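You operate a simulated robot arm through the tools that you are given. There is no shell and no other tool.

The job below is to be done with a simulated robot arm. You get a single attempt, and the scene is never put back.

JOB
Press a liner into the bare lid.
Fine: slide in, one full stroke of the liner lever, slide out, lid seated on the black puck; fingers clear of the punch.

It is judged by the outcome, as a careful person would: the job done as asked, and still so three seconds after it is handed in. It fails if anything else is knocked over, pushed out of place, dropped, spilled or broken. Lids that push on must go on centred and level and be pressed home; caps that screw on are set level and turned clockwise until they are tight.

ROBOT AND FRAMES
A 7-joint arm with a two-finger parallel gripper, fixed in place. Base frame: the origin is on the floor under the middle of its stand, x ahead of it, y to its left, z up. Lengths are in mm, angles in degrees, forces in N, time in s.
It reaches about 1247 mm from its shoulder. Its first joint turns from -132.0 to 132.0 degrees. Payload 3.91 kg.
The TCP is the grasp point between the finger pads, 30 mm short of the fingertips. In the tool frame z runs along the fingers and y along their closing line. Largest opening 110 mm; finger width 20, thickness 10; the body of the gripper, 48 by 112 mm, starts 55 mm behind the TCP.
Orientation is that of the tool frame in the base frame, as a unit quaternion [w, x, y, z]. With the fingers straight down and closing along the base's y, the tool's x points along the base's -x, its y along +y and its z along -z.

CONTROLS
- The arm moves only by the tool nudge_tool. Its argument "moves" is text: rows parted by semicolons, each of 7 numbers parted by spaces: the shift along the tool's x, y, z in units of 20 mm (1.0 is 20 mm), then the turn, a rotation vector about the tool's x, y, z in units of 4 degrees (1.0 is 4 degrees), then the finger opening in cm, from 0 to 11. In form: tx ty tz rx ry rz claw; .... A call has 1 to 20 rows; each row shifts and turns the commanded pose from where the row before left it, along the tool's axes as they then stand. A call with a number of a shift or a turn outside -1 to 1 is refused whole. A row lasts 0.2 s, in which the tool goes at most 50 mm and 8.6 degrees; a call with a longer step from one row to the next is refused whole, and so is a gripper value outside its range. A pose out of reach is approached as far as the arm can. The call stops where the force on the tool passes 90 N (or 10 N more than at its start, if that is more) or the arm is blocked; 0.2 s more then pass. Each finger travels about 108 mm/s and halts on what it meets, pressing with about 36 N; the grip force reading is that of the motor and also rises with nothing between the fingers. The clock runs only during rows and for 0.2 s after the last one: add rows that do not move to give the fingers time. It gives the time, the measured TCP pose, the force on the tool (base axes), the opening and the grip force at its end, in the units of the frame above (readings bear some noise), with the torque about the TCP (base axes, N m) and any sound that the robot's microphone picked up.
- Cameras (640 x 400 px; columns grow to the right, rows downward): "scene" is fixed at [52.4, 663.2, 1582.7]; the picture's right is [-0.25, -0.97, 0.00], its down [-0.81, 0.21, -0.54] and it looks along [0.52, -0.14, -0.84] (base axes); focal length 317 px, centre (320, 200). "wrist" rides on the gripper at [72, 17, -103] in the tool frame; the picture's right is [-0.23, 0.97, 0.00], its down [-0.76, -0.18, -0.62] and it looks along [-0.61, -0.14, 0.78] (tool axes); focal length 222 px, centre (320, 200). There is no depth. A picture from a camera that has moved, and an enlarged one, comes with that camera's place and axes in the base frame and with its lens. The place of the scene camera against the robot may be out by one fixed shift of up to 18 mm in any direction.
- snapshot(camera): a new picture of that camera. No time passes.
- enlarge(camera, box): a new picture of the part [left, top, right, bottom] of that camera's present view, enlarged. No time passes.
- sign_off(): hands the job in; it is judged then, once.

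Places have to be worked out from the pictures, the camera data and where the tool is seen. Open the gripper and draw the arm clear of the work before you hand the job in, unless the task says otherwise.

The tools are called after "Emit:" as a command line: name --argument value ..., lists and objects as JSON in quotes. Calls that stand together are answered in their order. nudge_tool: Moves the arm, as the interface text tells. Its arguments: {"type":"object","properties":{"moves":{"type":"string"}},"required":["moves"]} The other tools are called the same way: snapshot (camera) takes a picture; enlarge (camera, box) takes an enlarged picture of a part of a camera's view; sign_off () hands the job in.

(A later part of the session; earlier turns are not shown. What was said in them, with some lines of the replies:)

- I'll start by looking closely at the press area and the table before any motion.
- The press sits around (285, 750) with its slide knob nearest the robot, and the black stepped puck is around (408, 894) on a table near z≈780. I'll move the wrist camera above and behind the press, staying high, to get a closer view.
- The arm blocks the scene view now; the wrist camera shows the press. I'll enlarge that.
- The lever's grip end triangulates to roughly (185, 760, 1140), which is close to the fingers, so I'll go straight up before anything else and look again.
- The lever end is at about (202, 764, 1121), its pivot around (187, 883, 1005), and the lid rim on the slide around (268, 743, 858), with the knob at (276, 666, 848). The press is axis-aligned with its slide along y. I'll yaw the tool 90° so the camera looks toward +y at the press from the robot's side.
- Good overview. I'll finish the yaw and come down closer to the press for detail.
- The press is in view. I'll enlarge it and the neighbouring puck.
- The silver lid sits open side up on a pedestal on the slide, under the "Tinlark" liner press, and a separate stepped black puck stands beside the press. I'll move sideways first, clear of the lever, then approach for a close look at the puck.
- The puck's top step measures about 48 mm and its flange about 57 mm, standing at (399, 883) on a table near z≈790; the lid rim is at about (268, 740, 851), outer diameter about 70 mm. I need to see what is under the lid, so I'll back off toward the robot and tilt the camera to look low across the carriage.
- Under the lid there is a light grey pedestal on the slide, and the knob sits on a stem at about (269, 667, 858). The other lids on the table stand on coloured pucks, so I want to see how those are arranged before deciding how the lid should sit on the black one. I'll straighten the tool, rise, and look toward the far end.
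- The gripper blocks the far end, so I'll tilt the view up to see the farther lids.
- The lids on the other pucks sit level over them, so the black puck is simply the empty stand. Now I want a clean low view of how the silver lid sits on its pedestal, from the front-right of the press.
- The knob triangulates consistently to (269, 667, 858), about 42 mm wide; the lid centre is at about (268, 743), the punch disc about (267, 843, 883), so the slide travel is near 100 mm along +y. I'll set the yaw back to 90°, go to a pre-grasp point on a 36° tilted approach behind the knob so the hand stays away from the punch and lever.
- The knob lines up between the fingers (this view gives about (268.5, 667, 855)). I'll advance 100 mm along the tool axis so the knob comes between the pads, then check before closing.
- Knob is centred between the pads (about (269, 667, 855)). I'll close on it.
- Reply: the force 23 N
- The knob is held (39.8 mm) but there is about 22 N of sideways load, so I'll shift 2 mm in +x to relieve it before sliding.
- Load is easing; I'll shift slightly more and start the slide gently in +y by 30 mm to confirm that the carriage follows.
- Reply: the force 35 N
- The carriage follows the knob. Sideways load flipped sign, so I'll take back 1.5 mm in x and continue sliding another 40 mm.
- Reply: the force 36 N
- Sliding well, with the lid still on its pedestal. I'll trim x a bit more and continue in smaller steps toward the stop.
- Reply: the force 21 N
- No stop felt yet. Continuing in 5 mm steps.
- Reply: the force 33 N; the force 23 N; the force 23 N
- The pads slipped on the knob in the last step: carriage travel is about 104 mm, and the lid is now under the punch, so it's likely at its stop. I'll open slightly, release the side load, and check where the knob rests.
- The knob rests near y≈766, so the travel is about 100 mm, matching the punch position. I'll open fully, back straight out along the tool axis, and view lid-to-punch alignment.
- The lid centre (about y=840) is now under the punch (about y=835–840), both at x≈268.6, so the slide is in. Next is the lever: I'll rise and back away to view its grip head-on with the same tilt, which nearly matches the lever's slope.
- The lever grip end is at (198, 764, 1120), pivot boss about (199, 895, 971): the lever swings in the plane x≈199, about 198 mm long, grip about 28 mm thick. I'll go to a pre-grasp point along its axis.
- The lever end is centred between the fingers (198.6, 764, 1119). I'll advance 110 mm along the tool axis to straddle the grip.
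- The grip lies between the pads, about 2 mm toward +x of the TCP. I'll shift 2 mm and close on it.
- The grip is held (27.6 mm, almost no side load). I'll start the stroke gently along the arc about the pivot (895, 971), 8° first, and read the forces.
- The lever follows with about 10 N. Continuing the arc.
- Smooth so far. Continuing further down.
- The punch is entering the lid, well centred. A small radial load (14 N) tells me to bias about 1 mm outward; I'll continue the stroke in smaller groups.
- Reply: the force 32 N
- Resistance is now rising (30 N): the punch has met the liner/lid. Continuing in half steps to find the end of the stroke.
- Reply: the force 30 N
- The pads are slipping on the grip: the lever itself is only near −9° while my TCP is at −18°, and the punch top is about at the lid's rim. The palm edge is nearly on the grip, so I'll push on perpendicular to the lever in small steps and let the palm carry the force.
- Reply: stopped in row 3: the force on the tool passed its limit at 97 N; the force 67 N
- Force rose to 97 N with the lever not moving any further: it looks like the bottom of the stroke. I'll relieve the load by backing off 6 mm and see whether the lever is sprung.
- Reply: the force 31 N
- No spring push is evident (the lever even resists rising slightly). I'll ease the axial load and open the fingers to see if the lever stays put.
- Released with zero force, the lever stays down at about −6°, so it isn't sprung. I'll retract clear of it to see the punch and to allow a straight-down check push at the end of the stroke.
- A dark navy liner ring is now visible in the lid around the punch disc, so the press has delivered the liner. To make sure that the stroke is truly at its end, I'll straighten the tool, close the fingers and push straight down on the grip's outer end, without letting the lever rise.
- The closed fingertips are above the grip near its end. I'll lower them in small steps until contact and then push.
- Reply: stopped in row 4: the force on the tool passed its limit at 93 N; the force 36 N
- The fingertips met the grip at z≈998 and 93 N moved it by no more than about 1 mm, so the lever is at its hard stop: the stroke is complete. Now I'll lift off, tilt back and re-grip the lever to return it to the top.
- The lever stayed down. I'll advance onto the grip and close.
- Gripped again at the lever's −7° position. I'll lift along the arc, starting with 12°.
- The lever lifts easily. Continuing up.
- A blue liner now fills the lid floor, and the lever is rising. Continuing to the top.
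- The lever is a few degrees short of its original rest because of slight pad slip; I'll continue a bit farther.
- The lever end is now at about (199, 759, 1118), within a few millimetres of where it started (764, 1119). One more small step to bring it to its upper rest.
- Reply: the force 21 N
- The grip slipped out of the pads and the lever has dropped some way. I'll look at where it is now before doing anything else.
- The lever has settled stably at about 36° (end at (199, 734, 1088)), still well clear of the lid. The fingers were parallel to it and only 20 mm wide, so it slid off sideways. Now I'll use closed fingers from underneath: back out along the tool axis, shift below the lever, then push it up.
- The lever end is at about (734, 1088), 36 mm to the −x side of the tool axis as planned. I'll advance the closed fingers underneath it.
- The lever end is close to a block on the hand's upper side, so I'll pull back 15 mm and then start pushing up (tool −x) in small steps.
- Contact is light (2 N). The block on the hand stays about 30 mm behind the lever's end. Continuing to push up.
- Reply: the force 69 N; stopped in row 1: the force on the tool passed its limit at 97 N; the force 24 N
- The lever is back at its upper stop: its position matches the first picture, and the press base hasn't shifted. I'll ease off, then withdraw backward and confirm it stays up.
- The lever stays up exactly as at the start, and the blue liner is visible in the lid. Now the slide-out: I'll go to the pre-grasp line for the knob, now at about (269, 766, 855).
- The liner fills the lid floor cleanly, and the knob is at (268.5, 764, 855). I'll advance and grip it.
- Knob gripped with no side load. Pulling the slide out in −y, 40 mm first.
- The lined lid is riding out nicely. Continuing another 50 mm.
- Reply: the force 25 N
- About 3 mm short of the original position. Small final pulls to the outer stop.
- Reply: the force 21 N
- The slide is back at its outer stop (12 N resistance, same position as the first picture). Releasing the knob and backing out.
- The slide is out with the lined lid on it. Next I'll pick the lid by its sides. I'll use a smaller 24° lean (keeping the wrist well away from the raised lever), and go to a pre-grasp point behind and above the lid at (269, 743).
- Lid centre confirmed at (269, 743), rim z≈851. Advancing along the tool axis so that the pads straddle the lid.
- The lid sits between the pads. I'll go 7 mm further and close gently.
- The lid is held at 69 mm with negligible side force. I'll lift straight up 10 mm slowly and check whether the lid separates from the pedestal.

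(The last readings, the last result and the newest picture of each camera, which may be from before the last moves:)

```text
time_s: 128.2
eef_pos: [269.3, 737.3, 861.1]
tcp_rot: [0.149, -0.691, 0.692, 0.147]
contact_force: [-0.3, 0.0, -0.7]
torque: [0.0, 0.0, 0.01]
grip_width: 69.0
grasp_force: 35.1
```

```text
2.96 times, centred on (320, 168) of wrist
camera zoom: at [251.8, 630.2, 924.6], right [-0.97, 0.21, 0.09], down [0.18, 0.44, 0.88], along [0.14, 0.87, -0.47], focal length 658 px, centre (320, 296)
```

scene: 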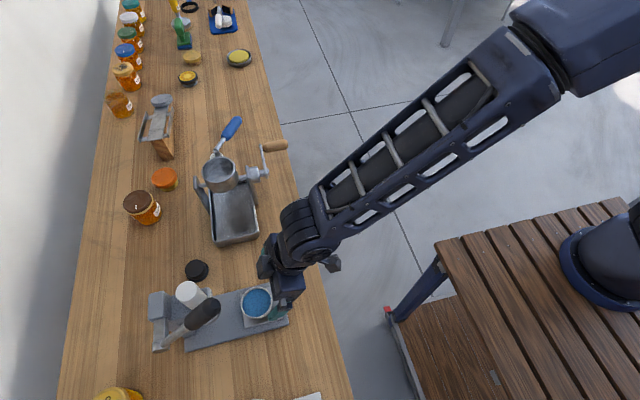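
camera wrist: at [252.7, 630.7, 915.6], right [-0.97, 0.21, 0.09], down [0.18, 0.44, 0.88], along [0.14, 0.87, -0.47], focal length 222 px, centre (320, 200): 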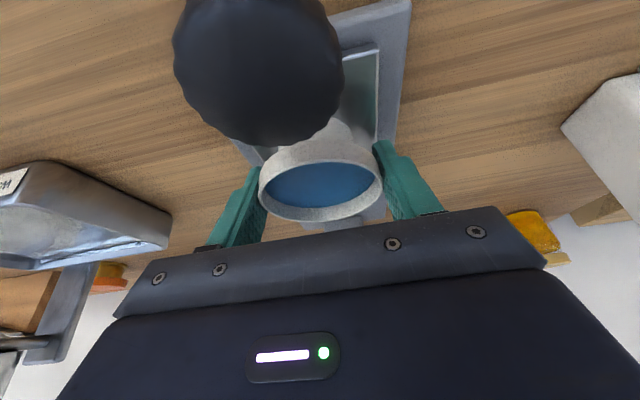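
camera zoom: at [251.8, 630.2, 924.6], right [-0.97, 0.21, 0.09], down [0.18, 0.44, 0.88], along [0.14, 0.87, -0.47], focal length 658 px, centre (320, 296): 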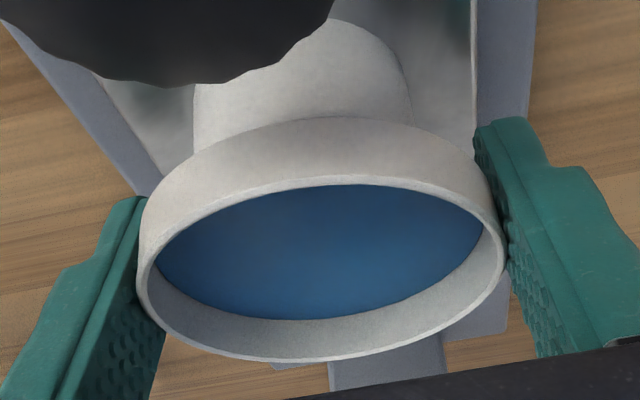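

The lid comes up freely while the pedestal stays on the slide. Lifting another 40 mm.

Emit:
nudge_tool --moves "-0.1628 0 -0.3656 0 0 0 6.5;-0.2035 0 -0.457 0 0 0 6.5;-0.2035 0 -0.457 0 0 0 6.5;-0.2035 0 -0.457 0 0 0 6.5;-0.1 0 -0.2285 0 0 0 6.5;0 0 0 0 0 0 6.5"

Emit:
snapshot --camera "wrist"

Emit:
enlarge --camera "wrist" --box '[180, 50, 420, 235]'

Emit:
enlarge --camera "scene" --box '[180, 230, 340, 350]'

```text
time_s: 129.6
eef_pos: [267.8, 738.6, 904.3]
tcp_rot: [-0.148, 0.692, -0.691, -0.147]
contact_force: [-0.5, -0.3, -0.2]
torque: [0.01, -0.01, -0.03]
grip_width: 68.9
grasp_force: 35.4
```

```text
taken
camera wrist: at [250.7, 630.7, 967.7], right [-0.97, 0.21, 0.09], down [0.18, 0.44, 0.88], along [0.14, 0.87, -0.47], focal length 222 px, centre (320, 200)
```

wrist: 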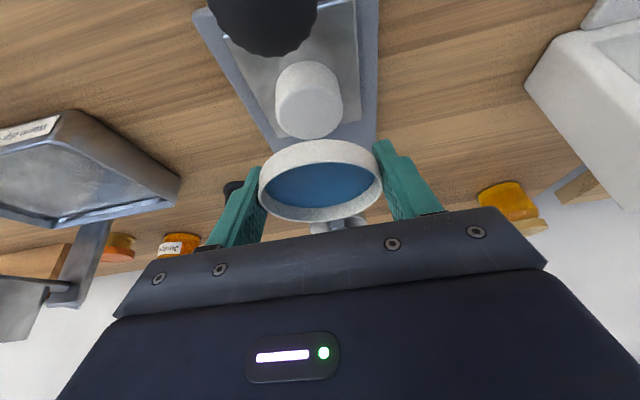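

```text
2.16 times, centred on (300, 142) of wrist
camera zoom: at [250.7, 630.7, 967.7], right [-0.97, 0.21, 0.09], down [0.18, 0.44, 0.88], along [0.14, 0.87, -0.47], focal length 480 px, centre (363, 324)
```

zoom: 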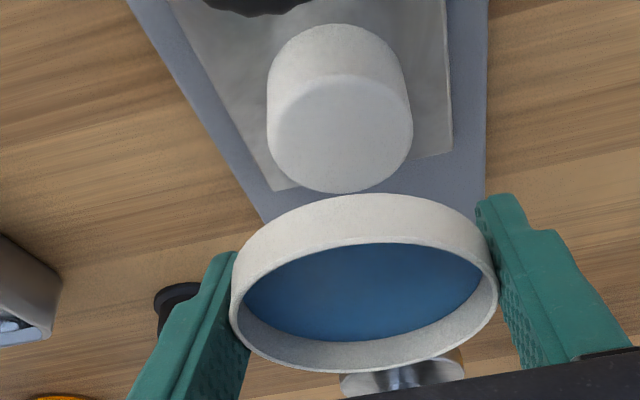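

```text
3.33 times, centred on (260, 290) of scene
camera zoom: at [52.4, 663.2, 1582.7], right [-0.25, -0.97, 0.0], down [-0.81, 0.21, -0.54], along [0.52, -0.14, -0.84], focal length 1056 px, centre (520, -100)
```

zoom: 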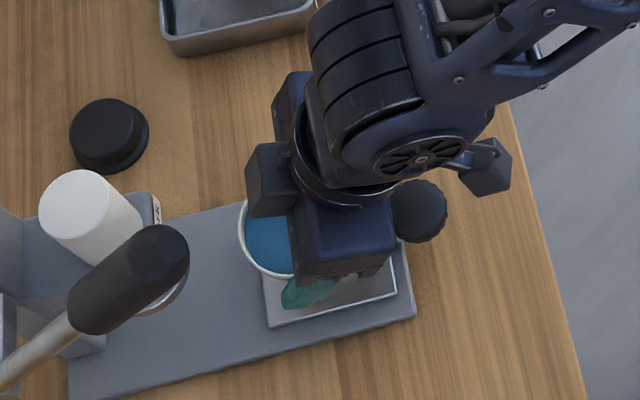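

The lid is free in the gripper, opening up, and the bare white pedestal it stood on has a flat top about 48 mm wide, just like the black puck, so it will sit there the same way up. I'll lift higher, move +x clear of the press, and then approach the puck at about (397.5, 882).

Emit:
nudge_tool --moves "-0.2 0 -0.457 0 0 0 6.5;-0.305 0 -0.6855 0 0 0 6.5;-0.305 0 -0.6855 0 0 0 6.5;-0.305 0 -0.6855 0 0 0 6.5;-0.1 0 -0.2285 0 0 0 6.5;0 -0.4 0 0 0 0 6.5;0 -0.8 0 0 0 0 6.5;0 -0.8 0 0 0 0 6.5;0 -0.8 0 0 0 0 6.5;0 -0.8 0 0 0 0 6.5;0 -0.8 0 0 0 0 6.5;0 -0.8 0 0 0 0 6.5;0 -0.8 0 0 0 0 6.5;0 -0.4 0 0 0 0 6.5;0 0 0 0 0 0 6.5"

Emit:
snapshot --camera "wrist"

Emit:
snapshot --camera "scene"

```text
time_s: 132.8
eef_pos: [394.8, 736.1, 963.5]
tcp_rot: [0.148, -0.692, 0.692, 0.148]
contact_force: [-0.1, -0.5, -0.3]
torque: [-0.04, 0.01, -0.01]
grip_width: 68.9
grasp_force: 36.0
```

```text
taken
camera wrist: at [378.2, 628.4, 1027.2], right [-0.97, 0.21, 0.09], down [0.18, 0.44, 0.88], along [0.14, 0.87, -0.47], focal length 222 px, centre (320, 200)
```

wrist: 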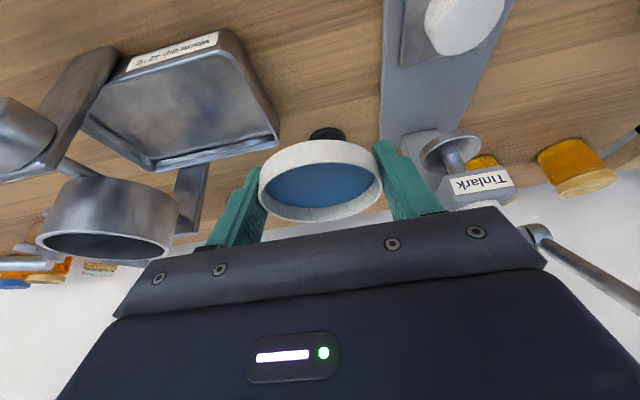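

```text
taken
```

scene: 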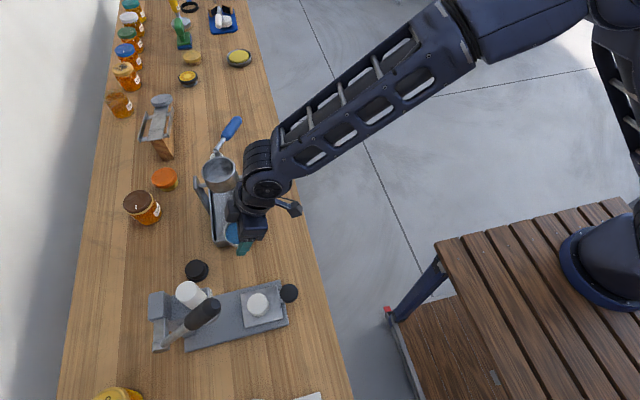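

The lid is level in the hand, the lever is still up, and the puck is visible just beyond the lid. Moving +y toward the puck at this height.

Emit:
nudge_tool --moves "-0.32 0 0.1425 0 0 0 6.5;-0.64 -0.02 0.285 0 0 0 6.5;-0.64 -0.02 0.285 0 0 0 6.5;-0.64 -0.02 0.285 0 0 0 6.5;-0.64 -0.02 0.285 0 0 0 6.5;-0.64 -0.02 0.285 0 0 0 6.5;-0.64 0 0.285 0 0 0 6.5;-0.64 0 0.285 0 0 0 6.5;-0.32 0 0.1425 0 0 0 6.5;0 0 0 0 0 0 6.5"

Emit:
snapshot --camera "wrist"

Emit:
enlarge --camera "scene" --box '[130, 180, 330, 365]'

```text
time_s: 135.0
eef_pos: [398.8, 848.5, 964.4]
tcp_rot: [0.148, -0.691, 0.692, 0.147]
contact_force: [0.3, 0.3, -0.3]
torque: [-0.01, 0.0, 0.01]
grip_width: 68.9
grasp_force: 36.0
```

```text
taken
camera wrist: at [380.8, 741.1, 1028.1], right [-0.97, 0.21, 0.09], down [0.18, 0.44, 0.88], along [0.14, 0.87, -0.47], focal length 222 px, centre (320, 200)
```

wrist: 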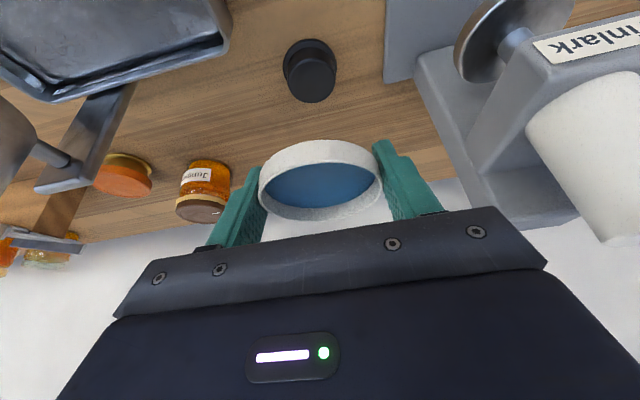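

```text
2.16 times, centred on (230, 272) of scene
camera zoom: at [52.4, 663.2, 1582.7], right [-0.25, -0.97, 0.0], down [-0.81, 0.21, -0.54], along [0.52, -0.14, -0.84], focal length 685 px, centre (515, 43)
```

zoom: 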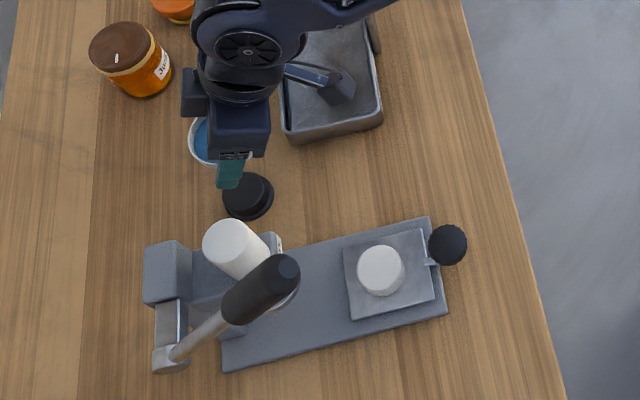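

The puck is now clearly visible ahead of the lid. Enlarging it for a precise position.

Emit:
enlarge --camera "wrist" --box '[270, 30, 350, 110]'

Emit:
enlarge --camera "wrist" --box '[240, 120, 400, 230]'

```text
5.00 times, centred on (310, 70) of wrist
camera zoom: at [380.8, 741.1, 1028.1], right [-0.97, 0.21, 0.09], down [0.18, 0.44, 0.88], along [0.14, 0.87, -0.47], focal length 1111 px, centre (370, 850)
```

zoom: 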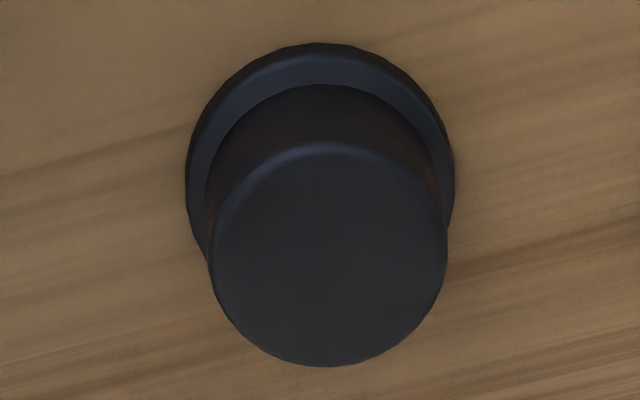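

```text
3.64 times, centred on (320, 175) of wrist
camera zoom: at [380.8, 741.1, 1028.1], right [-0.97, 0.21, 0.09], down [0.18, 0.44, 0.88], along [0.14, 0.87, -0.47], focal length 808 px, centre (320, 291)
```

zoom: 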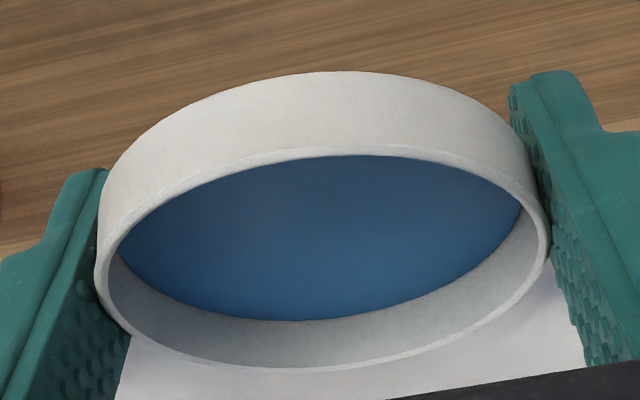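

Refined: puck centre ≈ (399.6, 880), top z≈822. The lid-to-TCP offset from the pick means the TCP should go to about (398.9, 875). I'll move there while lowering to z≈920, then check alignment against the reference view over the pedestal.

Emit:
nudge_tool --moves "-0.076 0 0.637 0 0 0 6.5;-0.076 0 0.637 0 0 0 6.5;-0.076 0 0.637 0 0 0 6.5;-0.076 0 0.637 0 0 0 6.5;0 0 0 0 0 0 6.5"

Emit:
snapshot --camera "wrist"

Emit:
enlarge --camera "wrist" --box '[180, 50, 420, 235]'

Emit:
enlarge --camera "scene" --box '[130, 180, 330, 365]'

```text
time_s: 136.2
eef_pos: [398.7, 875.5, 921.6]
tcp_rot: [0.148, -0.691, 0.692, 0.148]
contact_force: [-0.5, -0.7, -0.3]
torque: [0.0, -0.02, 0.01]
grip_width: 68.9
grasp_force: 35.7
```

```text
taken
camera wrist: at [380.6, 767.8, 985.1], right [-0.97, 0.21, 0.09], down [0.18, 0.44, 0.88], along [0.14, 0.87, -0.47], focal length 222 px, centre (320, 200)
```

wrist: 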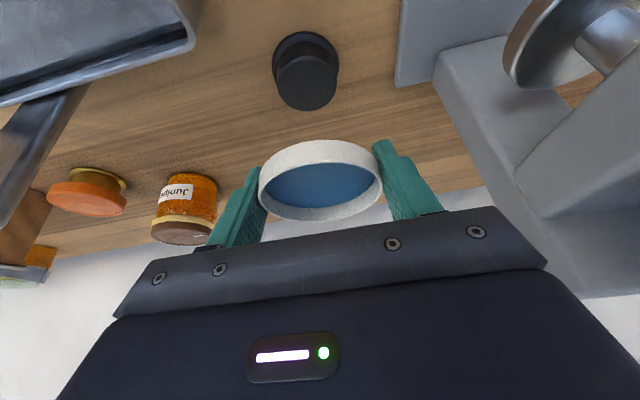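

```text
2.16 times, centred on (300, 142) of wrist
camera zoom: at [380.6, 767.8, 985.1], right [-0.97, 0.21, 0.09], down [0.18, 0.44, 0.88], along [0.14, 0.87, -0.47], focal length 480 px, centre (363, 324)
```

zoom: 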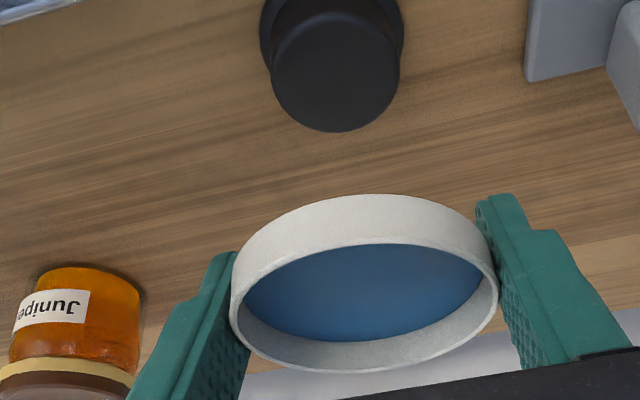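

```text
2.16 times, centred on (230, 272) of scene
camera zoom: at [52.4, 663.2, 1582.7], right [-0.25, -0.97, 0.0], down [-0.81, 0.21, -0.54], along [0.52, -0.14, -0.84], focal length 685 px, centre (515, 43)
```

zoom: 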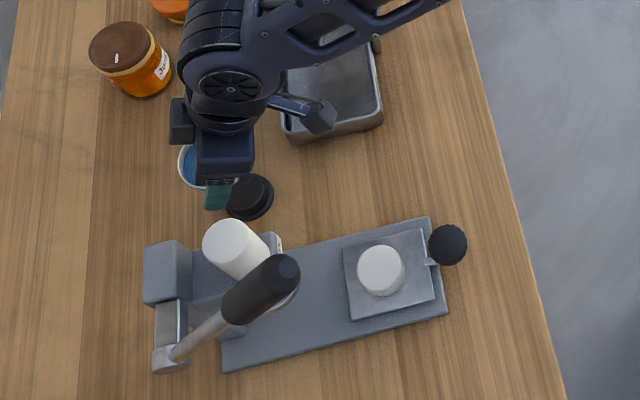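

The view agrees with the expected alignment in x to within a millimetre. To pin down y, I'll use the scene camera (its horizontal axis runs along y) and enlarge lid and puck there.

Emit:
enlarge --camera "scene" --box '[165, 225, 245, 285]'

Emit:
enlarge --camera "scene" --box '[225, 270, 305, 330]'

```text
6.67 times, centred on (205, 255) of scene
camera zoom: at [52.4, 663.2, 1582.7], right [-0.25, -0.97, 0.0], down [-0.81, 0.21, -0.54], along [0.52, -0.14, -0.84], focal length 2113 px, centre (1087, -167)
```

zoom: 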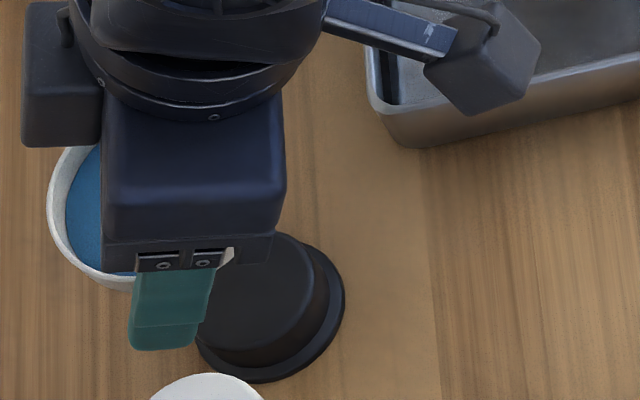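

```text
6.67 times, centred on (265, 300) of scene
camera zoom: at [52.4, 663.2, 1582.7], right [-0.25, -0.97, 0.0], down [-0.81, 0.21, -0.54], along [0.52, -0.14, -0.84], focal length 2113 px, centre (687, -467)
```

zoom: 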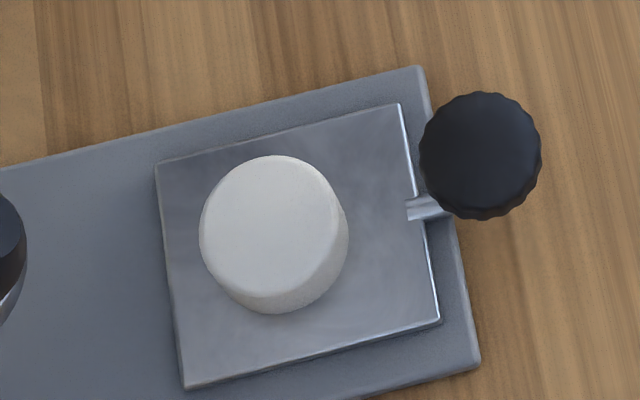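

Scene and wrist estimates agree within about 2 mm; I'll shift 2 mm in +y and descend to leave a small gap above the puck, then check.

Emit:
nudge_tool --moves "0.229 0 0.551 0 0 0 6.5;0.229 0 0.551 0 0 0 6.5;0.229 0 0.551 0 0 0 6.5;0.229 0 0.551 0 0 0 6.5;0.229 0 0.551 0 0 0 6.5;0.229 0 0.551 0 0 0 6.5;0 0 0 0 0 0 6.5"

Emit:
snapshot --camera "wrist"

Emit:
enlarge --camera "wrist" --box '[220, 100, 420, 235]'

Emit:
enlarge --camera "scene" --box '[155, 235, 235, 295]'

```text
time_s: 137.8
eef_pos: [398.0, 875.7, 849.0]
tcp_rot: [0.148, -0.691, 0.692, 0.147]
contact_force: [0.5, 0.0, 0.1]
torque: [-0.01, -0.01, 0.03]
grip_width: 68.9
grasp_force: 36.6
```

```text
taken
camera wrist: at [380.2, 768.3, 912.2], right [-0.97, 0.21, 0.09], down [0.18, 0.44, 0.88], along [0.14, 0.87, -0.47], focal length 222 px, centre (320, 200)
```

wrist: 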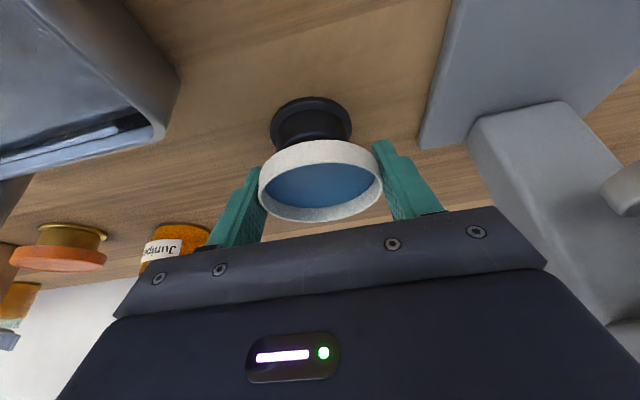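

```text
2.96 times, centred on (320, 168) of wrist
camera zoom: at [380.2, 768.3, 912.2], right [-0.97, 0.21, 0.09], down [0.18, 0.44, 0.88], along [0.14, 0.87, -0.47], focal length 658 px, centre (320, 296)
```

zoom: 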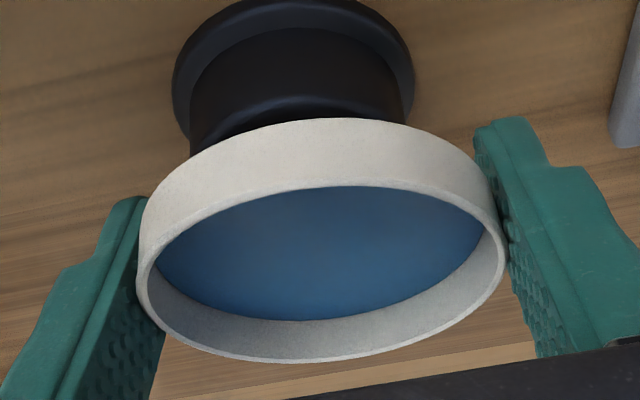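

```text
6.67 times, centred on (195, 265) of scene
camera zoom: at [52.4, 663.2, 1582.7], right [-0.25, -0.97, 0.0], down [-0.81, 0.21, -0.54], along [0.52, -0.14, -0.84], focal length 2113 px, centre (1153, -233)
```

zoom: 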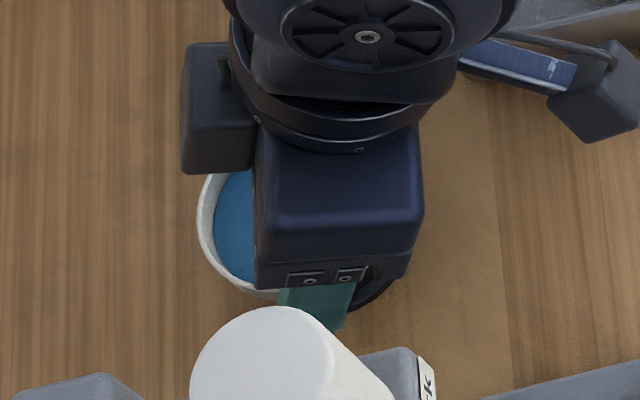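

Alignment in x is within about 0.5 mm and in y about 1 mm short. I'll shift 1.2 mm in +y, come down 10 mm, then lower in 2 mm steps while watching the force.

Emit:
nudge_tool --moves "0.075 0 0.24 0 0 0 6.5;0.075 0 0.24 0 0 0 6.5;0 0 0 0 0 0 6.5"

Emit:
enlarge --camera "wrist" --box '[220, 100, 420, 235]'

```text
time_s: 138.6
eef_pos: [400.2, 878.5, 839.5]
tcp_rot: [0.148, -0.691, 0.692, 0.146]
contact_force: [0.6, 0.2, -0.1]
torque: [0.02, -0.02, 0.0]
grip_width: 68.9
grasp_force: 36.1
```

```text
2.96 times, centred on (320, 168) of wrist
camera zoom: at [381.4, 770.8, 902.9], right [-0.97, 0.21, 0.09], down [0.18, 0.44, 0.88], along [0.14, 0.87, -0.47], focal length 658 px, centre (320, 296)
```

zoom: 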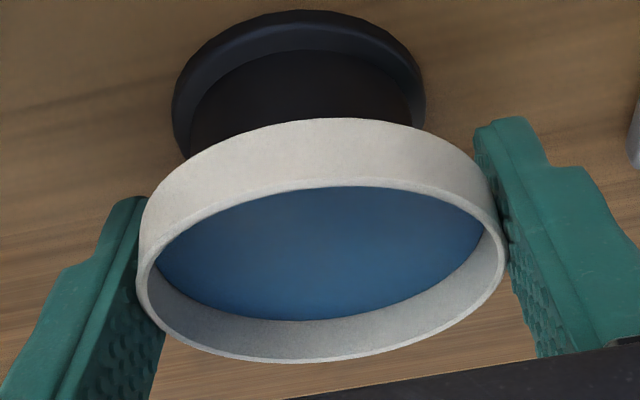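

Emit:
nudge_tool --moves "0.0307 0 0.0684 0 0 0 6.5;0.0307 0 0.0684 0 0 0 6.5;0 0 0 0 0 0 6.5"

Emit:
nudge_tool --moves "0.041 0 0.0912 0 0 0 6.5;0 0 0 0 0 0 6.5"

```text
time_s: 139.4
eef_pos: [399.4, 879.1, 836.9]
tcp_rot: [0.148, -0.691, 0.692, 0.147]
contact_force: [0.6, -0.3, -0.7]
torque: [-0.02, 0.04, 0.02]
grip_width: 69.1
grasp_force: 36.1
```

```text
time_s: 140.0
eef_pos: [400.9, 878.8, 834.3]
tcp_rot: [-0.148, 0.692, -0.691, -0.147]
contact_force: [0.5, 0.4, -0.1]
torque: [0.02, 0.0, 0.01]
grip_width: 69.0
grasp_force: 36.5
```

No contact yet at z≈834. Continuing down in small steps.

Emit:
nudge_tool --moves "0.041 0 0.0912 0 0 0 6.5;0 0 0 0 0 0 6.5"

Emit:
enlarge --camera "wrist" --box '[220, 100, 420, 235]'

```text
time_s: 140.6
eef_pos: [398.6, 879.0, 832.4]
tcp_rot: [0.149, -0.691, 0.692, 0.148]
contact_force: [0.4, -0.6, 4.1]
torque: [0.07, -0.02, -0.03]
grip_width: 68.7
grasp_force: 36.2
```

```text
2.96 times, centred on (320, 168) of wrist
camera zoom: at [381.9, 771.2, 896.7], right [-0.97, 0.21, 0.09], down [0.18, 0.44, 0.88], along [0.14, 0.87, -0.46], focal length 658 px, centre (320, 296)
```

zoom: 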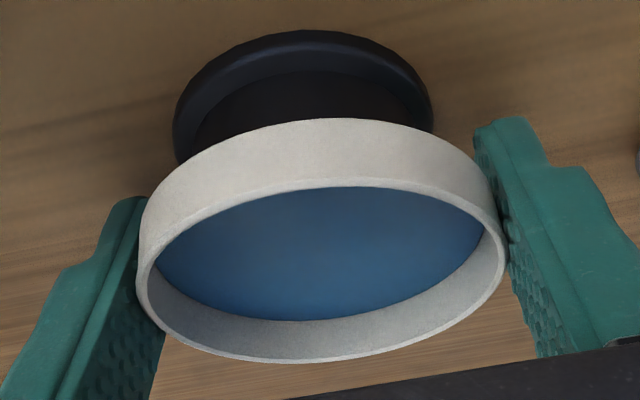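

Contact with the puck begins (4 N) at z≈832, with the lid centred to about 1 mm. I'll press just slightly more so it's seated, then open slowly.

Emit:
nudge_tool --moves "0.0205 0 0.0456 0 0 0 6.5;0 0 0 0 0 0 6.5"

Emit:
nudge_tool --moves "0 0 0 0 0 0 7.2;0 0 0 0 0 0 7.5;0 0 0 0 0 0 8;0 0 0 0 0 0 8"

Emit:
enlarge --camera "wrist" --box '[220, 100, 420, 235]'

```text
time_s: 141.2
eef_pos: [399.1, 878.8, 833.2]
tcp_rot: [0.15, -0.691, 0.691, 0.148]
contact_force: [0.2, 0.2, 15.8]
torque: [0.06, 0.0, 0.0]
grip_width: 68.9
grasp_force: 35.2
```

```text
time_s: 142.2
eef_pos: [398.6, 878.6, 832.3]
tcp_rot: [0.148, -0.691, 0.692, 0.147]
contact_force: [3.4, -2.4, 5.9]
torque: [-0.06, 0.15, 0.07]
grip_width: 78.0
grasp_force: 0.0
```

```text
2.96 times, centred on (320, 168) of wrist
camera zoom: at [381.7, 771.0, 894.9], right [-0.97, 0.21, 0.09], down [0.18, 0.44, 0.88], along [0.14, 0.87, -0.47], focal length 658 px, centre (320, 296)
```

zoom: 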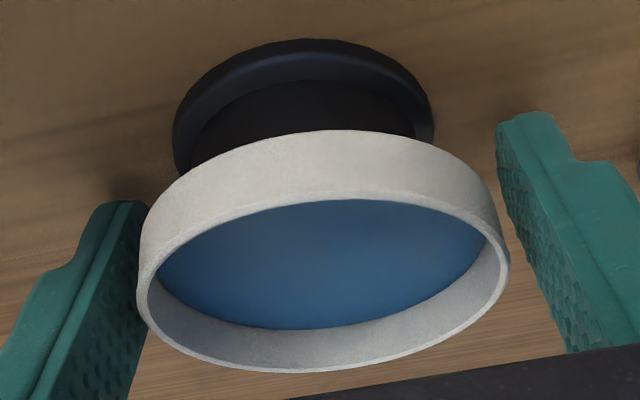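

Opened to 78 mm with slight residual contact on one finger. I'll open fully, without moving, and check that the forces vanish.

Emit:
nudge_tool --moves "0 0 0 0 0 0 9;0 0 0 0 0 0 10;0 0 0 0 0 0 11;0 0 0 0 0 0 11"

Emit:
snapshot --camera "wrist"

Emit:
enlarge --camera "wrist" --box '[220, 100, 420, 235]'

Emit:
enlarge --camera "scene" --box '[130, 200, 290, 320]'

```text
time_s: 143.2
eef_pos: [400.5, 879.9, 831.3]
tcp_rot: [-0.149, 0.692, -0.691, -0.147]
contact_force: [2.0, -0.6, 2.7]
torque: [-0.02, 0.1, 0.04]
grip_width: 108.9
grasp_force: 0.0
```

```text
taken
camera wrist: at [381.6, 771.1, 894.9], right [-0.97, 0.21, 0.09], down [0.18, 0.44, 0.88], along [0.14, 0.87, -0.47], focal length 222 px, centre (320, 200)
```

wrist: 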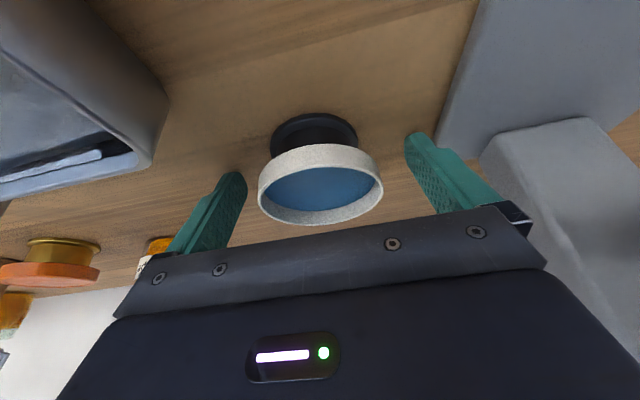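

```text
2.96 times, centred on (320, 168) of wrist
camera zoom: at [381.6, 771.1, 894.9], right [-0.97, 0.21, 0.09], down [0.18, 0.44, 0.88], along [0.14, 0.87, -0.47], focal length 658 px, centre (320, 296)
```

zoom: 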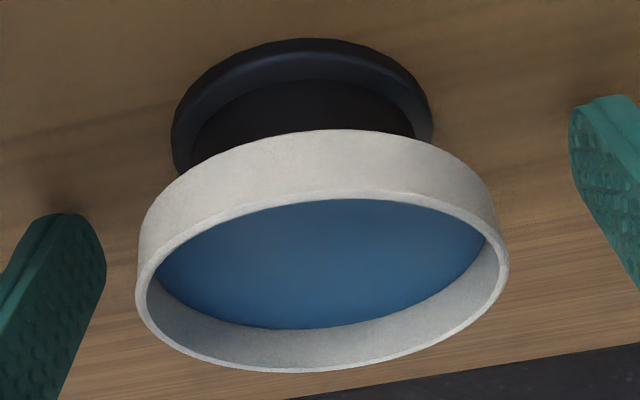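

```text
3.33 times, centred on (210, 260) of scene
camera zoom: at [52.4, 663.2, 1582.7], right [-0.25, -0.97, 0.0], down [-0.81, 0.21, -0.54], along [0.52, -0.14, -0.84], focal length 1056 px, centre (687, 0)
```

zoom: 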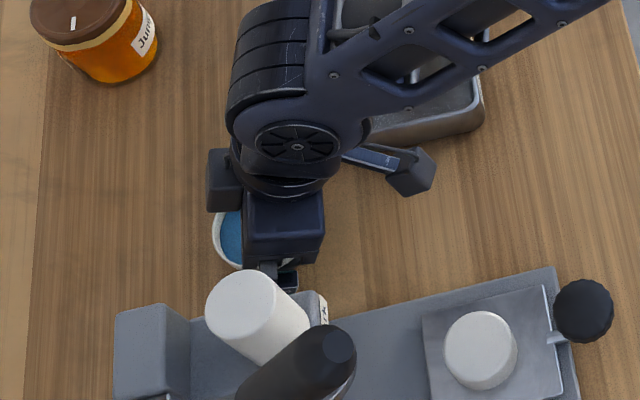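

There's still a small 2–3 N reading and the opening stopped at 108.9 mm, so a finger may be touching something. I'll look closely at both fingers.

Emit:
enlarge --camera "wrist" --box '[380, 90, 560, 240]'

Emit:
enlarge --camera "wrist" --box '[80, 90, 260, 280]'

Emit:
enlarge --camera "scene" --box '[180, 230, 260, 290]'

```text
2.67 times, centred on (470, 165) of wrist
camera zoom: at [381.6, 771.1, 894.9], right [-0.97, 0.21, 0.09], down [0.18, 0.44, 0.88], along [0.14, 0.87, -0.47], focal length 592 px, centre (-80, 293)
```

zoom: 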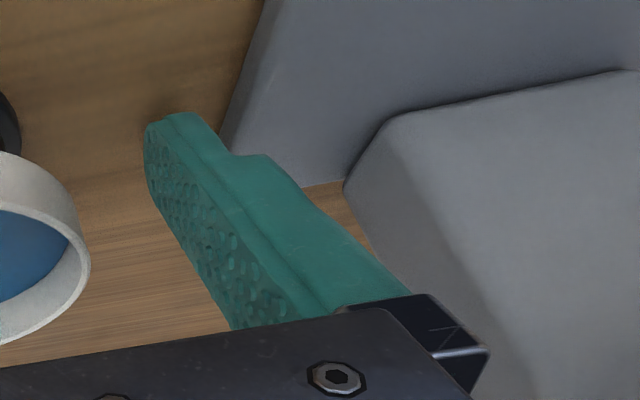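

```text
2.11 times, centred on (170, 185) of wrist
camera zoom: at [381.6, 771.1, 894.9], right [-0.97, 0.21, 0.09], down [0.18, 0.44, 0.88], along [0.14, 0.87, -0.47], focal length 468 px, centre (636, 232)
```

zoom: 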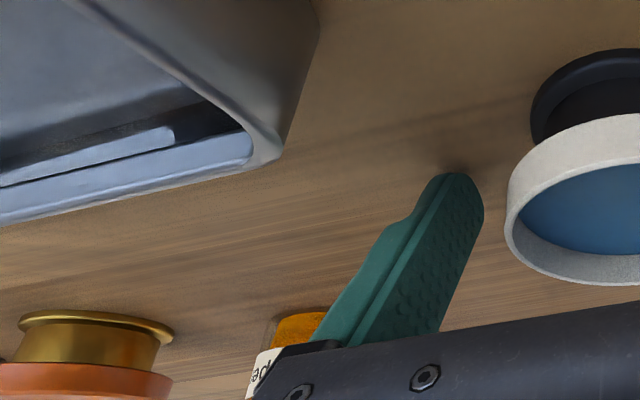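

```text
6.67 times, centred on (220, 260) of scene
camera zoom: at [52.4, 663.2, 1582.7], right [-0.25, -0.97, 0.0], down [-0.81, 0.21, -0.54], along [0.52, -0.14, -0.84], focal length 2113 px, centre (987, -200)
```

zoom: 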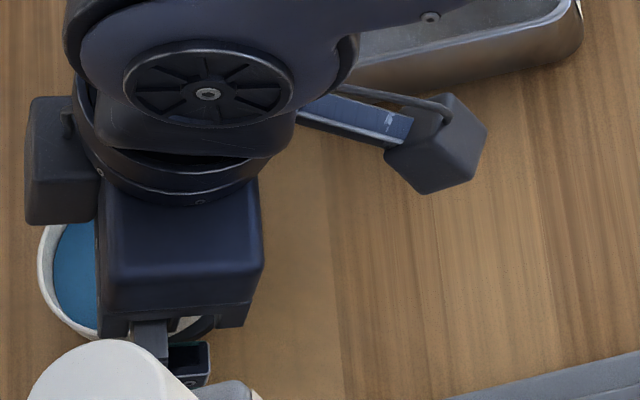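

The fingertips are just touching the table (shadow contact at both tips), which explains the small reading; the lid has settled onto the puck. I'll lift slightly and retreat straight back along the tool axis, with fingers wide open.

Emit:
nudge_tool --moves "-0.082 0 -0.1824 0 0 0 11;0 0 -0.4 0 0 0 11;0 0 -0.6 0 0 0 11;0 0 -0.8 0 0 0 11;0 0 -0.8 0 0 0 11;0 0 -0.8 0 0 0 11;0 0 -0.8 0 0 0 11;0 0 -0.8 0 0 0 11;0 0 -0.8 0 0 0 11;0 0 0 0 0 0 11"

Emit:
snapshot --camera "wrist"

Emit:
enlarge --camera "wrist" --box '[260, 20, 380, 120]'

```text
time_s: 145.4
eef_pos: [398.6, 830.8, 942.1]
tcp_rot: [0.148, -0.691, 0.692, 0.147]
contact_force: [1.0, 0.0, -0.3]
torque: [-0.02, 0.01, 0.0]
grip_width: 110.1
grasp_force: 0.1
```

```text
taken
camera wrist: at [380.5, 724.0, 1004.8], right [-0.97, 0.21, 0.09], down [0.18, 0.44, 0.88], along [0.14, 0.87, -0.47], focal length 222 px, centre (320, 200)
```

wrist: 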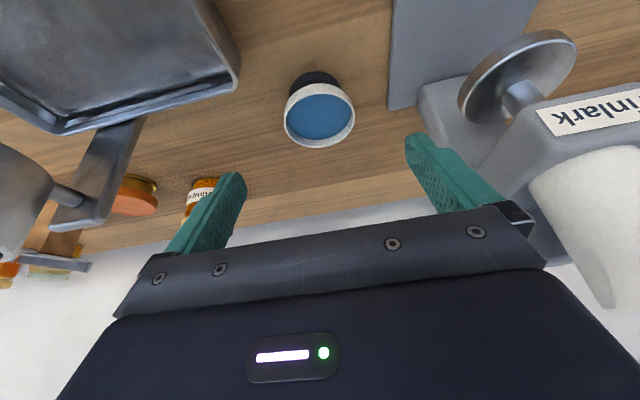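

```text
4.00 times, centred on (320, 70) of wrist
camera zoom: at [380.5, 724.0, 1004.8], right [-0.97, 0.21, 0.09], down [0.18, 0.44, 0.88], along [0.14, 0.87, -0.47], focal length 888 px, centre (320, 720)
```

zoom: 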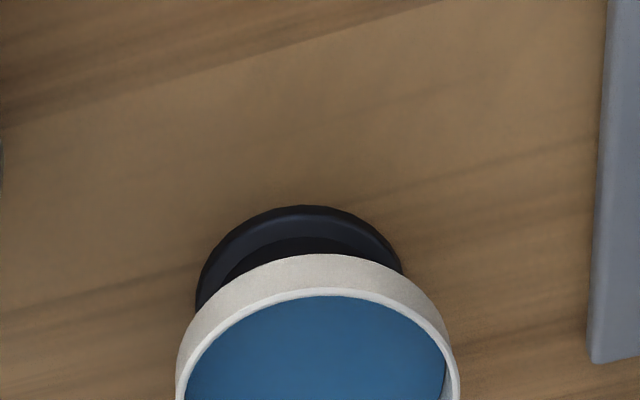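

The lid rests on the puck. I'll back away further and look at a low angle to check that it's level and centred.

Emit:
nudge_tool --moves "0.593 0 -0.266 0 0 0 11;0.593 0 -0.266 0 0 0 11;0.593 0 -0.266 0 0 0 11;0.593 0 -0.266 0 0 0 11;0.593 0 -0.266 0 0 0 11;0.593 0 -0.266 0 0 0 11;0.593 0 -0.266 0 0 0 11;0.593 0 -0.266 0 0 0 11;0.593 0 -0.266 0 0 0 11;0.593 0 -0.266 0 0 0 11;0 0 0 0 -1 0 11;0 0 0 0 -1 0 11;0 0 0 0 -1 0 11;0 0 0 0 -1 0 11;0 0 0 0 0 0 11"

Emit:
snapshot --camera "wrist"

Emit:
enlarge --camera "wrist" --box '[275, 105, 365, 175]'

Emit:
enlarge --camera "scene" --box '[160, 230, 260, 305]'

```text
time_s: 148.6
eef_pos: [400.3, 701.4, 941.2]
tcp_rot: [0.244, -0.664, 0.665, 0.242]
contact_force: [0.1, 0.3, 0.2]
torque: [-0.01, 0.0, -0.01]
grip_width: 109.8
grasp_force: 0.2
```

```text
taken
camera wrist: at [382.2, 580.1, 971.9], right [-0.97, 0.17, 0.14], down [0.18, 0.18, 0.97], along [0.14, 0.97, -0.21], focal length 222 px, centre (320, 200)
```

wrist: 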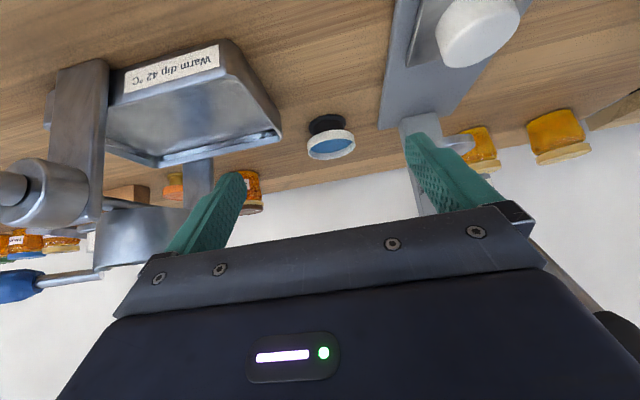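

```text
5.71 times, centred on (320, 140) of wrist
camera zoom: at [382.2, 580.1, 971.9], right [-0.97, 0.17, 0.14], down [0.18, 0.18, 0.97], along [0.14, 0.97, -0.21], focal length 1269 px, centre (320, 543)
```

zoom: 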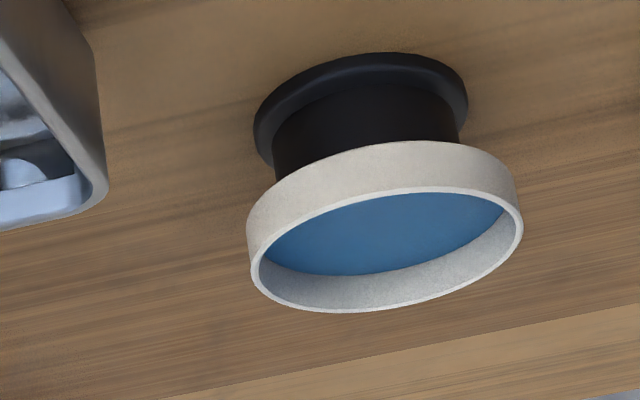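

```text
5.33 times, centred on (210, 268) of scene
camera zoom: at [52.4, 663.2, 1582.7], right [-0.25, -0.97, 0.0], down [-0.81, 0.21, -0.54], along [0.52, -0.14, -0.84], focal length 1690 px, centre (907, -160)
```

zoom: 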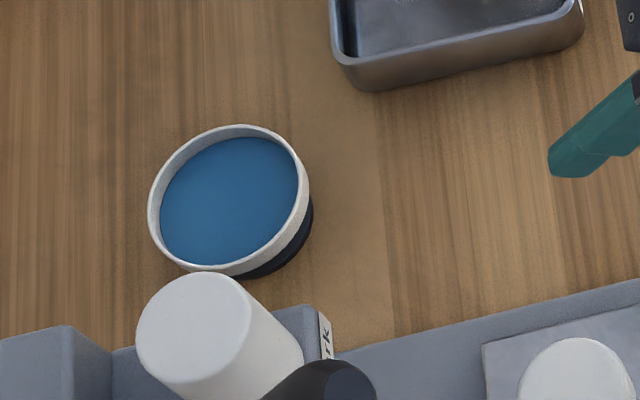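

The lid is on the puck; I want to verify that it is level, so I'll enlarge further and take precise edge measurements.

Emit:
enlarge --camera "wrist" --box '[300, 110, 364, 165]'

Emit:
enlarge --camera "scene" --box '[180, 248, 225, 285]'

```text
7.27 times, centred on (332, 138) of wrist
camera zoom: at [382.2, 580.1, 971.9], right [-0.97, 0.17, 0.14], down [0.18, 0.18, 0.97], along [0.14, 0.97, -0.21], focal length 1615 px, centre (233, 654)
```

zoom: 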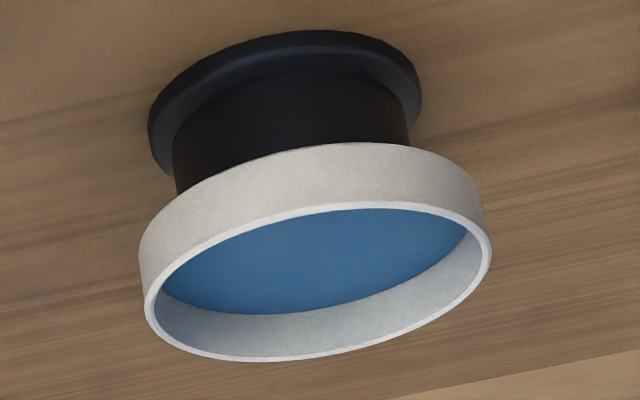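

```text
10.81 times, centred on (202, 266) of scene
camera zoom: at [52.4, 663.2, 1582.7], right [-0.25, -0.97, 0.0], down [-0.81, 0.21, -0.54], along [0.52, -0.14, -0.84], focal length 3426 px, centre (1590, -519)
```

zoom: 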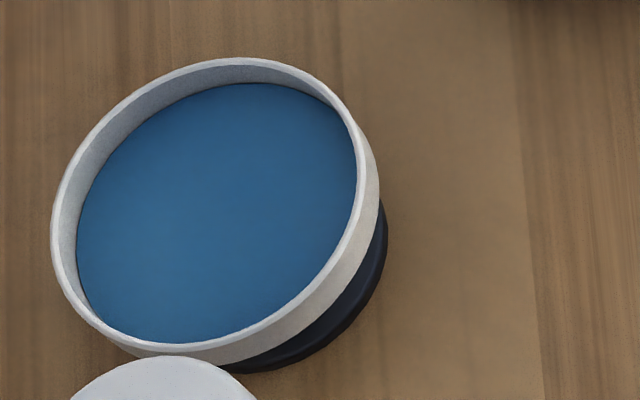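

From the scene view, lid centre and puck centre coincide within about 1–2 mm, and the lid sits flat on the puck's top. I'll now draw the arm back and up, clear of the bench, and take final pictures.

Emit:
nudge_tool --moves "0 0 -0.5 0 0 0 11;0 0 -1 0 0 0 11;0 0 -1 0 0 0 11;0 0 -1 0 0 0 11;0 0 -1 0 0 0 11;0 0 -1 0 0 0 11;0 0 -1 0 0 0 11;0 0 -1 0 0 0 11;0 0 -1 0 0 0 11;0 0 -1 0 0 0 11;0 0 -1 0 0 0 11;0 0 -1 0 0 0 11;0 0 -1 0 0 0 11;0 0 0 0 0 0 11"

Emit:
snapshot --camera "scene"

Emit:
enlarge --camera "scene" --box '[130, 230, 330, 365]'

Emit:
snapshot --camera "wrist"

```text
time_s: 151.6
eef_pos: [398.9, 538.7, 1131.2]
tcp_rot: [-0.243, 0.664, -0.664, -0.242]
contact_force: [0.0, 0.9, -0.2]
torque: [0.02, -0.03, 0.0]
grip_width: 109.9
grasp_force: 0.0
```

```text
taken
```

scene: 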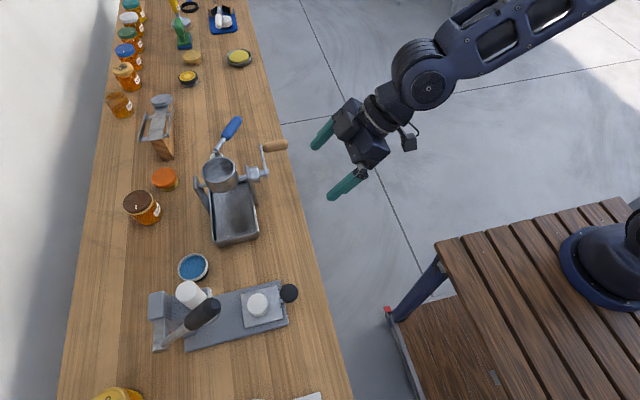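

```text
2.96 times, centred on (230, 298) of scene
camera zoom: at [52.4, 663.2, 1582.7], right [-0.25, -0.97, 0.0], down [-0.81, 0.21, -0.54], along [0.52, -0.14, -0.84], focal length 939 px, centre (587, -89)
```

zoom: 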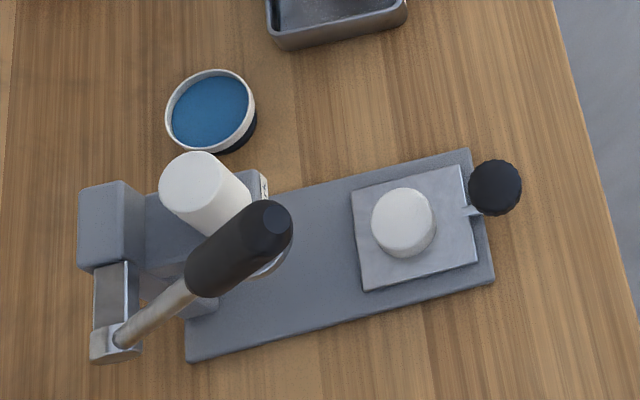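

```text
taken
camera wrist: at [381.2, 418.1, 1162.9], right [-0.97, 0.18, 0.14], down [0.18, 0.18, 0.97], along [0.14, 0.97, -0.21], focal length 222 px, centre (320, 200)
```

wrist: 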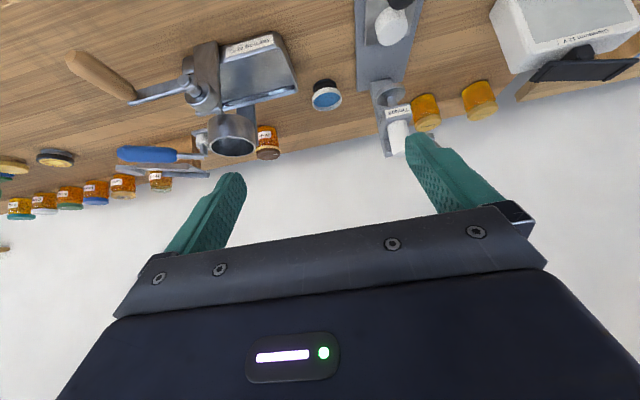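

Final pictures: lever up, slide out, bare pedestal on the slide, lined lid on the black puck, and nothing else moved. One last close look at the lid on the puck.

Emit:
enlarge --camera "wrist" --box '[300, 65, 356, 120]'

Emit:
enlarge --camera "scene" --box '[165, 240, 225, 290]'

Emit:
enlarge --camera "scene" --box '[80, 0, 320, 250]'

```text
7.27 times, centred on (328, 92) of wrist
camera zoom: at [381.2, 418.1, 1162.9], right [-0.97, 0.18, 0.14], down [0.18, 0.18, 0.97], along [0.14, 0.97, -0.21], focal length 1615 px, centre (262, 982)
```

zoom: 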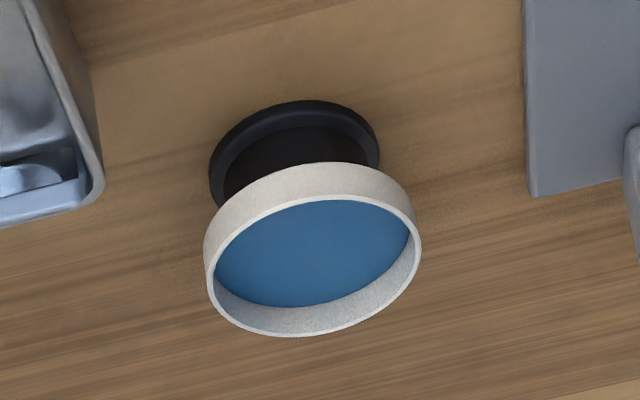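

```text
8.00 times, centred on (195, 265) of scene
camera zoom: at [52.4, 663.2, 1582.7], right [-0.25, -0.97, 0.0], down [-0.81, 0.21, -0.54], along [0.52, -0.14, -0.84], focal length 2535 px, centre (1320, -320)
```

zoom: 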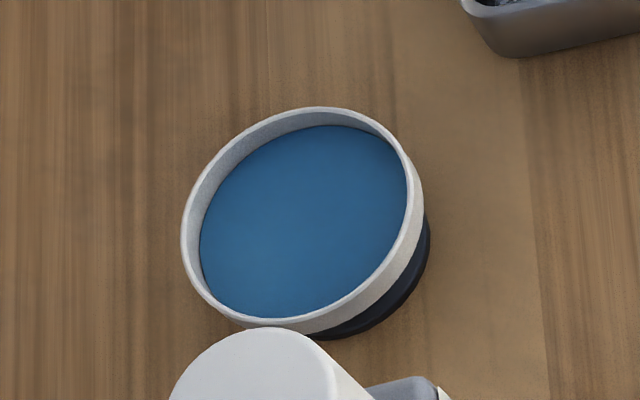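

```text
1.60 times, centred on (200, 125) of scene
camera zoom: at [52.4, 663.2, 1582.7], right [-0.25, -0.97, 0.0], down [-0.81, 0.21, -0.54], along [0.52, -0.14, -0.84], focal length 507 px, centre (512, 320)
```

zoom: 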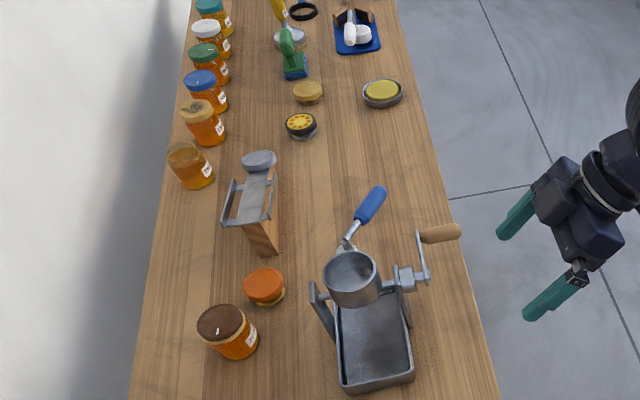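

The lid's outline matches a level disc centred on the puck, the liner sits flat inside it, and the arm is clear with the gripper open. Handing in.

Emit:
sign_off

```text
The job is handed in.
```

The liner is pressed into the lid, and the lid now sits level on the black puck, centred to within about 1–2 mm. I've handed the job in.

- **Slide in:** I pushed the slide in about 100 mm to its stop, which put the lid under the punch.
- **Stroke:** I pulled the lever down once to its hard stop; at the bottom, a 93 N push moved it no more than about 1 mm. A blue liner now covers the lid floor.
- **Lever return:** On the way up the lever slipped out of the fingers near the top and dropped part way, to about 36° from its 48° rest. It stayed well clear of the lid and made no second stroke. I pushed it back up to its starting position.
- **Slide out:** The slide is back at its outer stop, in its original position.
- **Lid on the puck:** I set the lid down open side up, as it sat on the slide, with the liner visible. It may have dropped about 2 mm when I let go. The other lids on the bench sit open side down; since the job didn't ask for it to be turned over, I left it as it was.

The fingers stayed clear of the punch throughout. Nothing else on the bench was disturbed. The arm finished clear of the bench with the gripper open.
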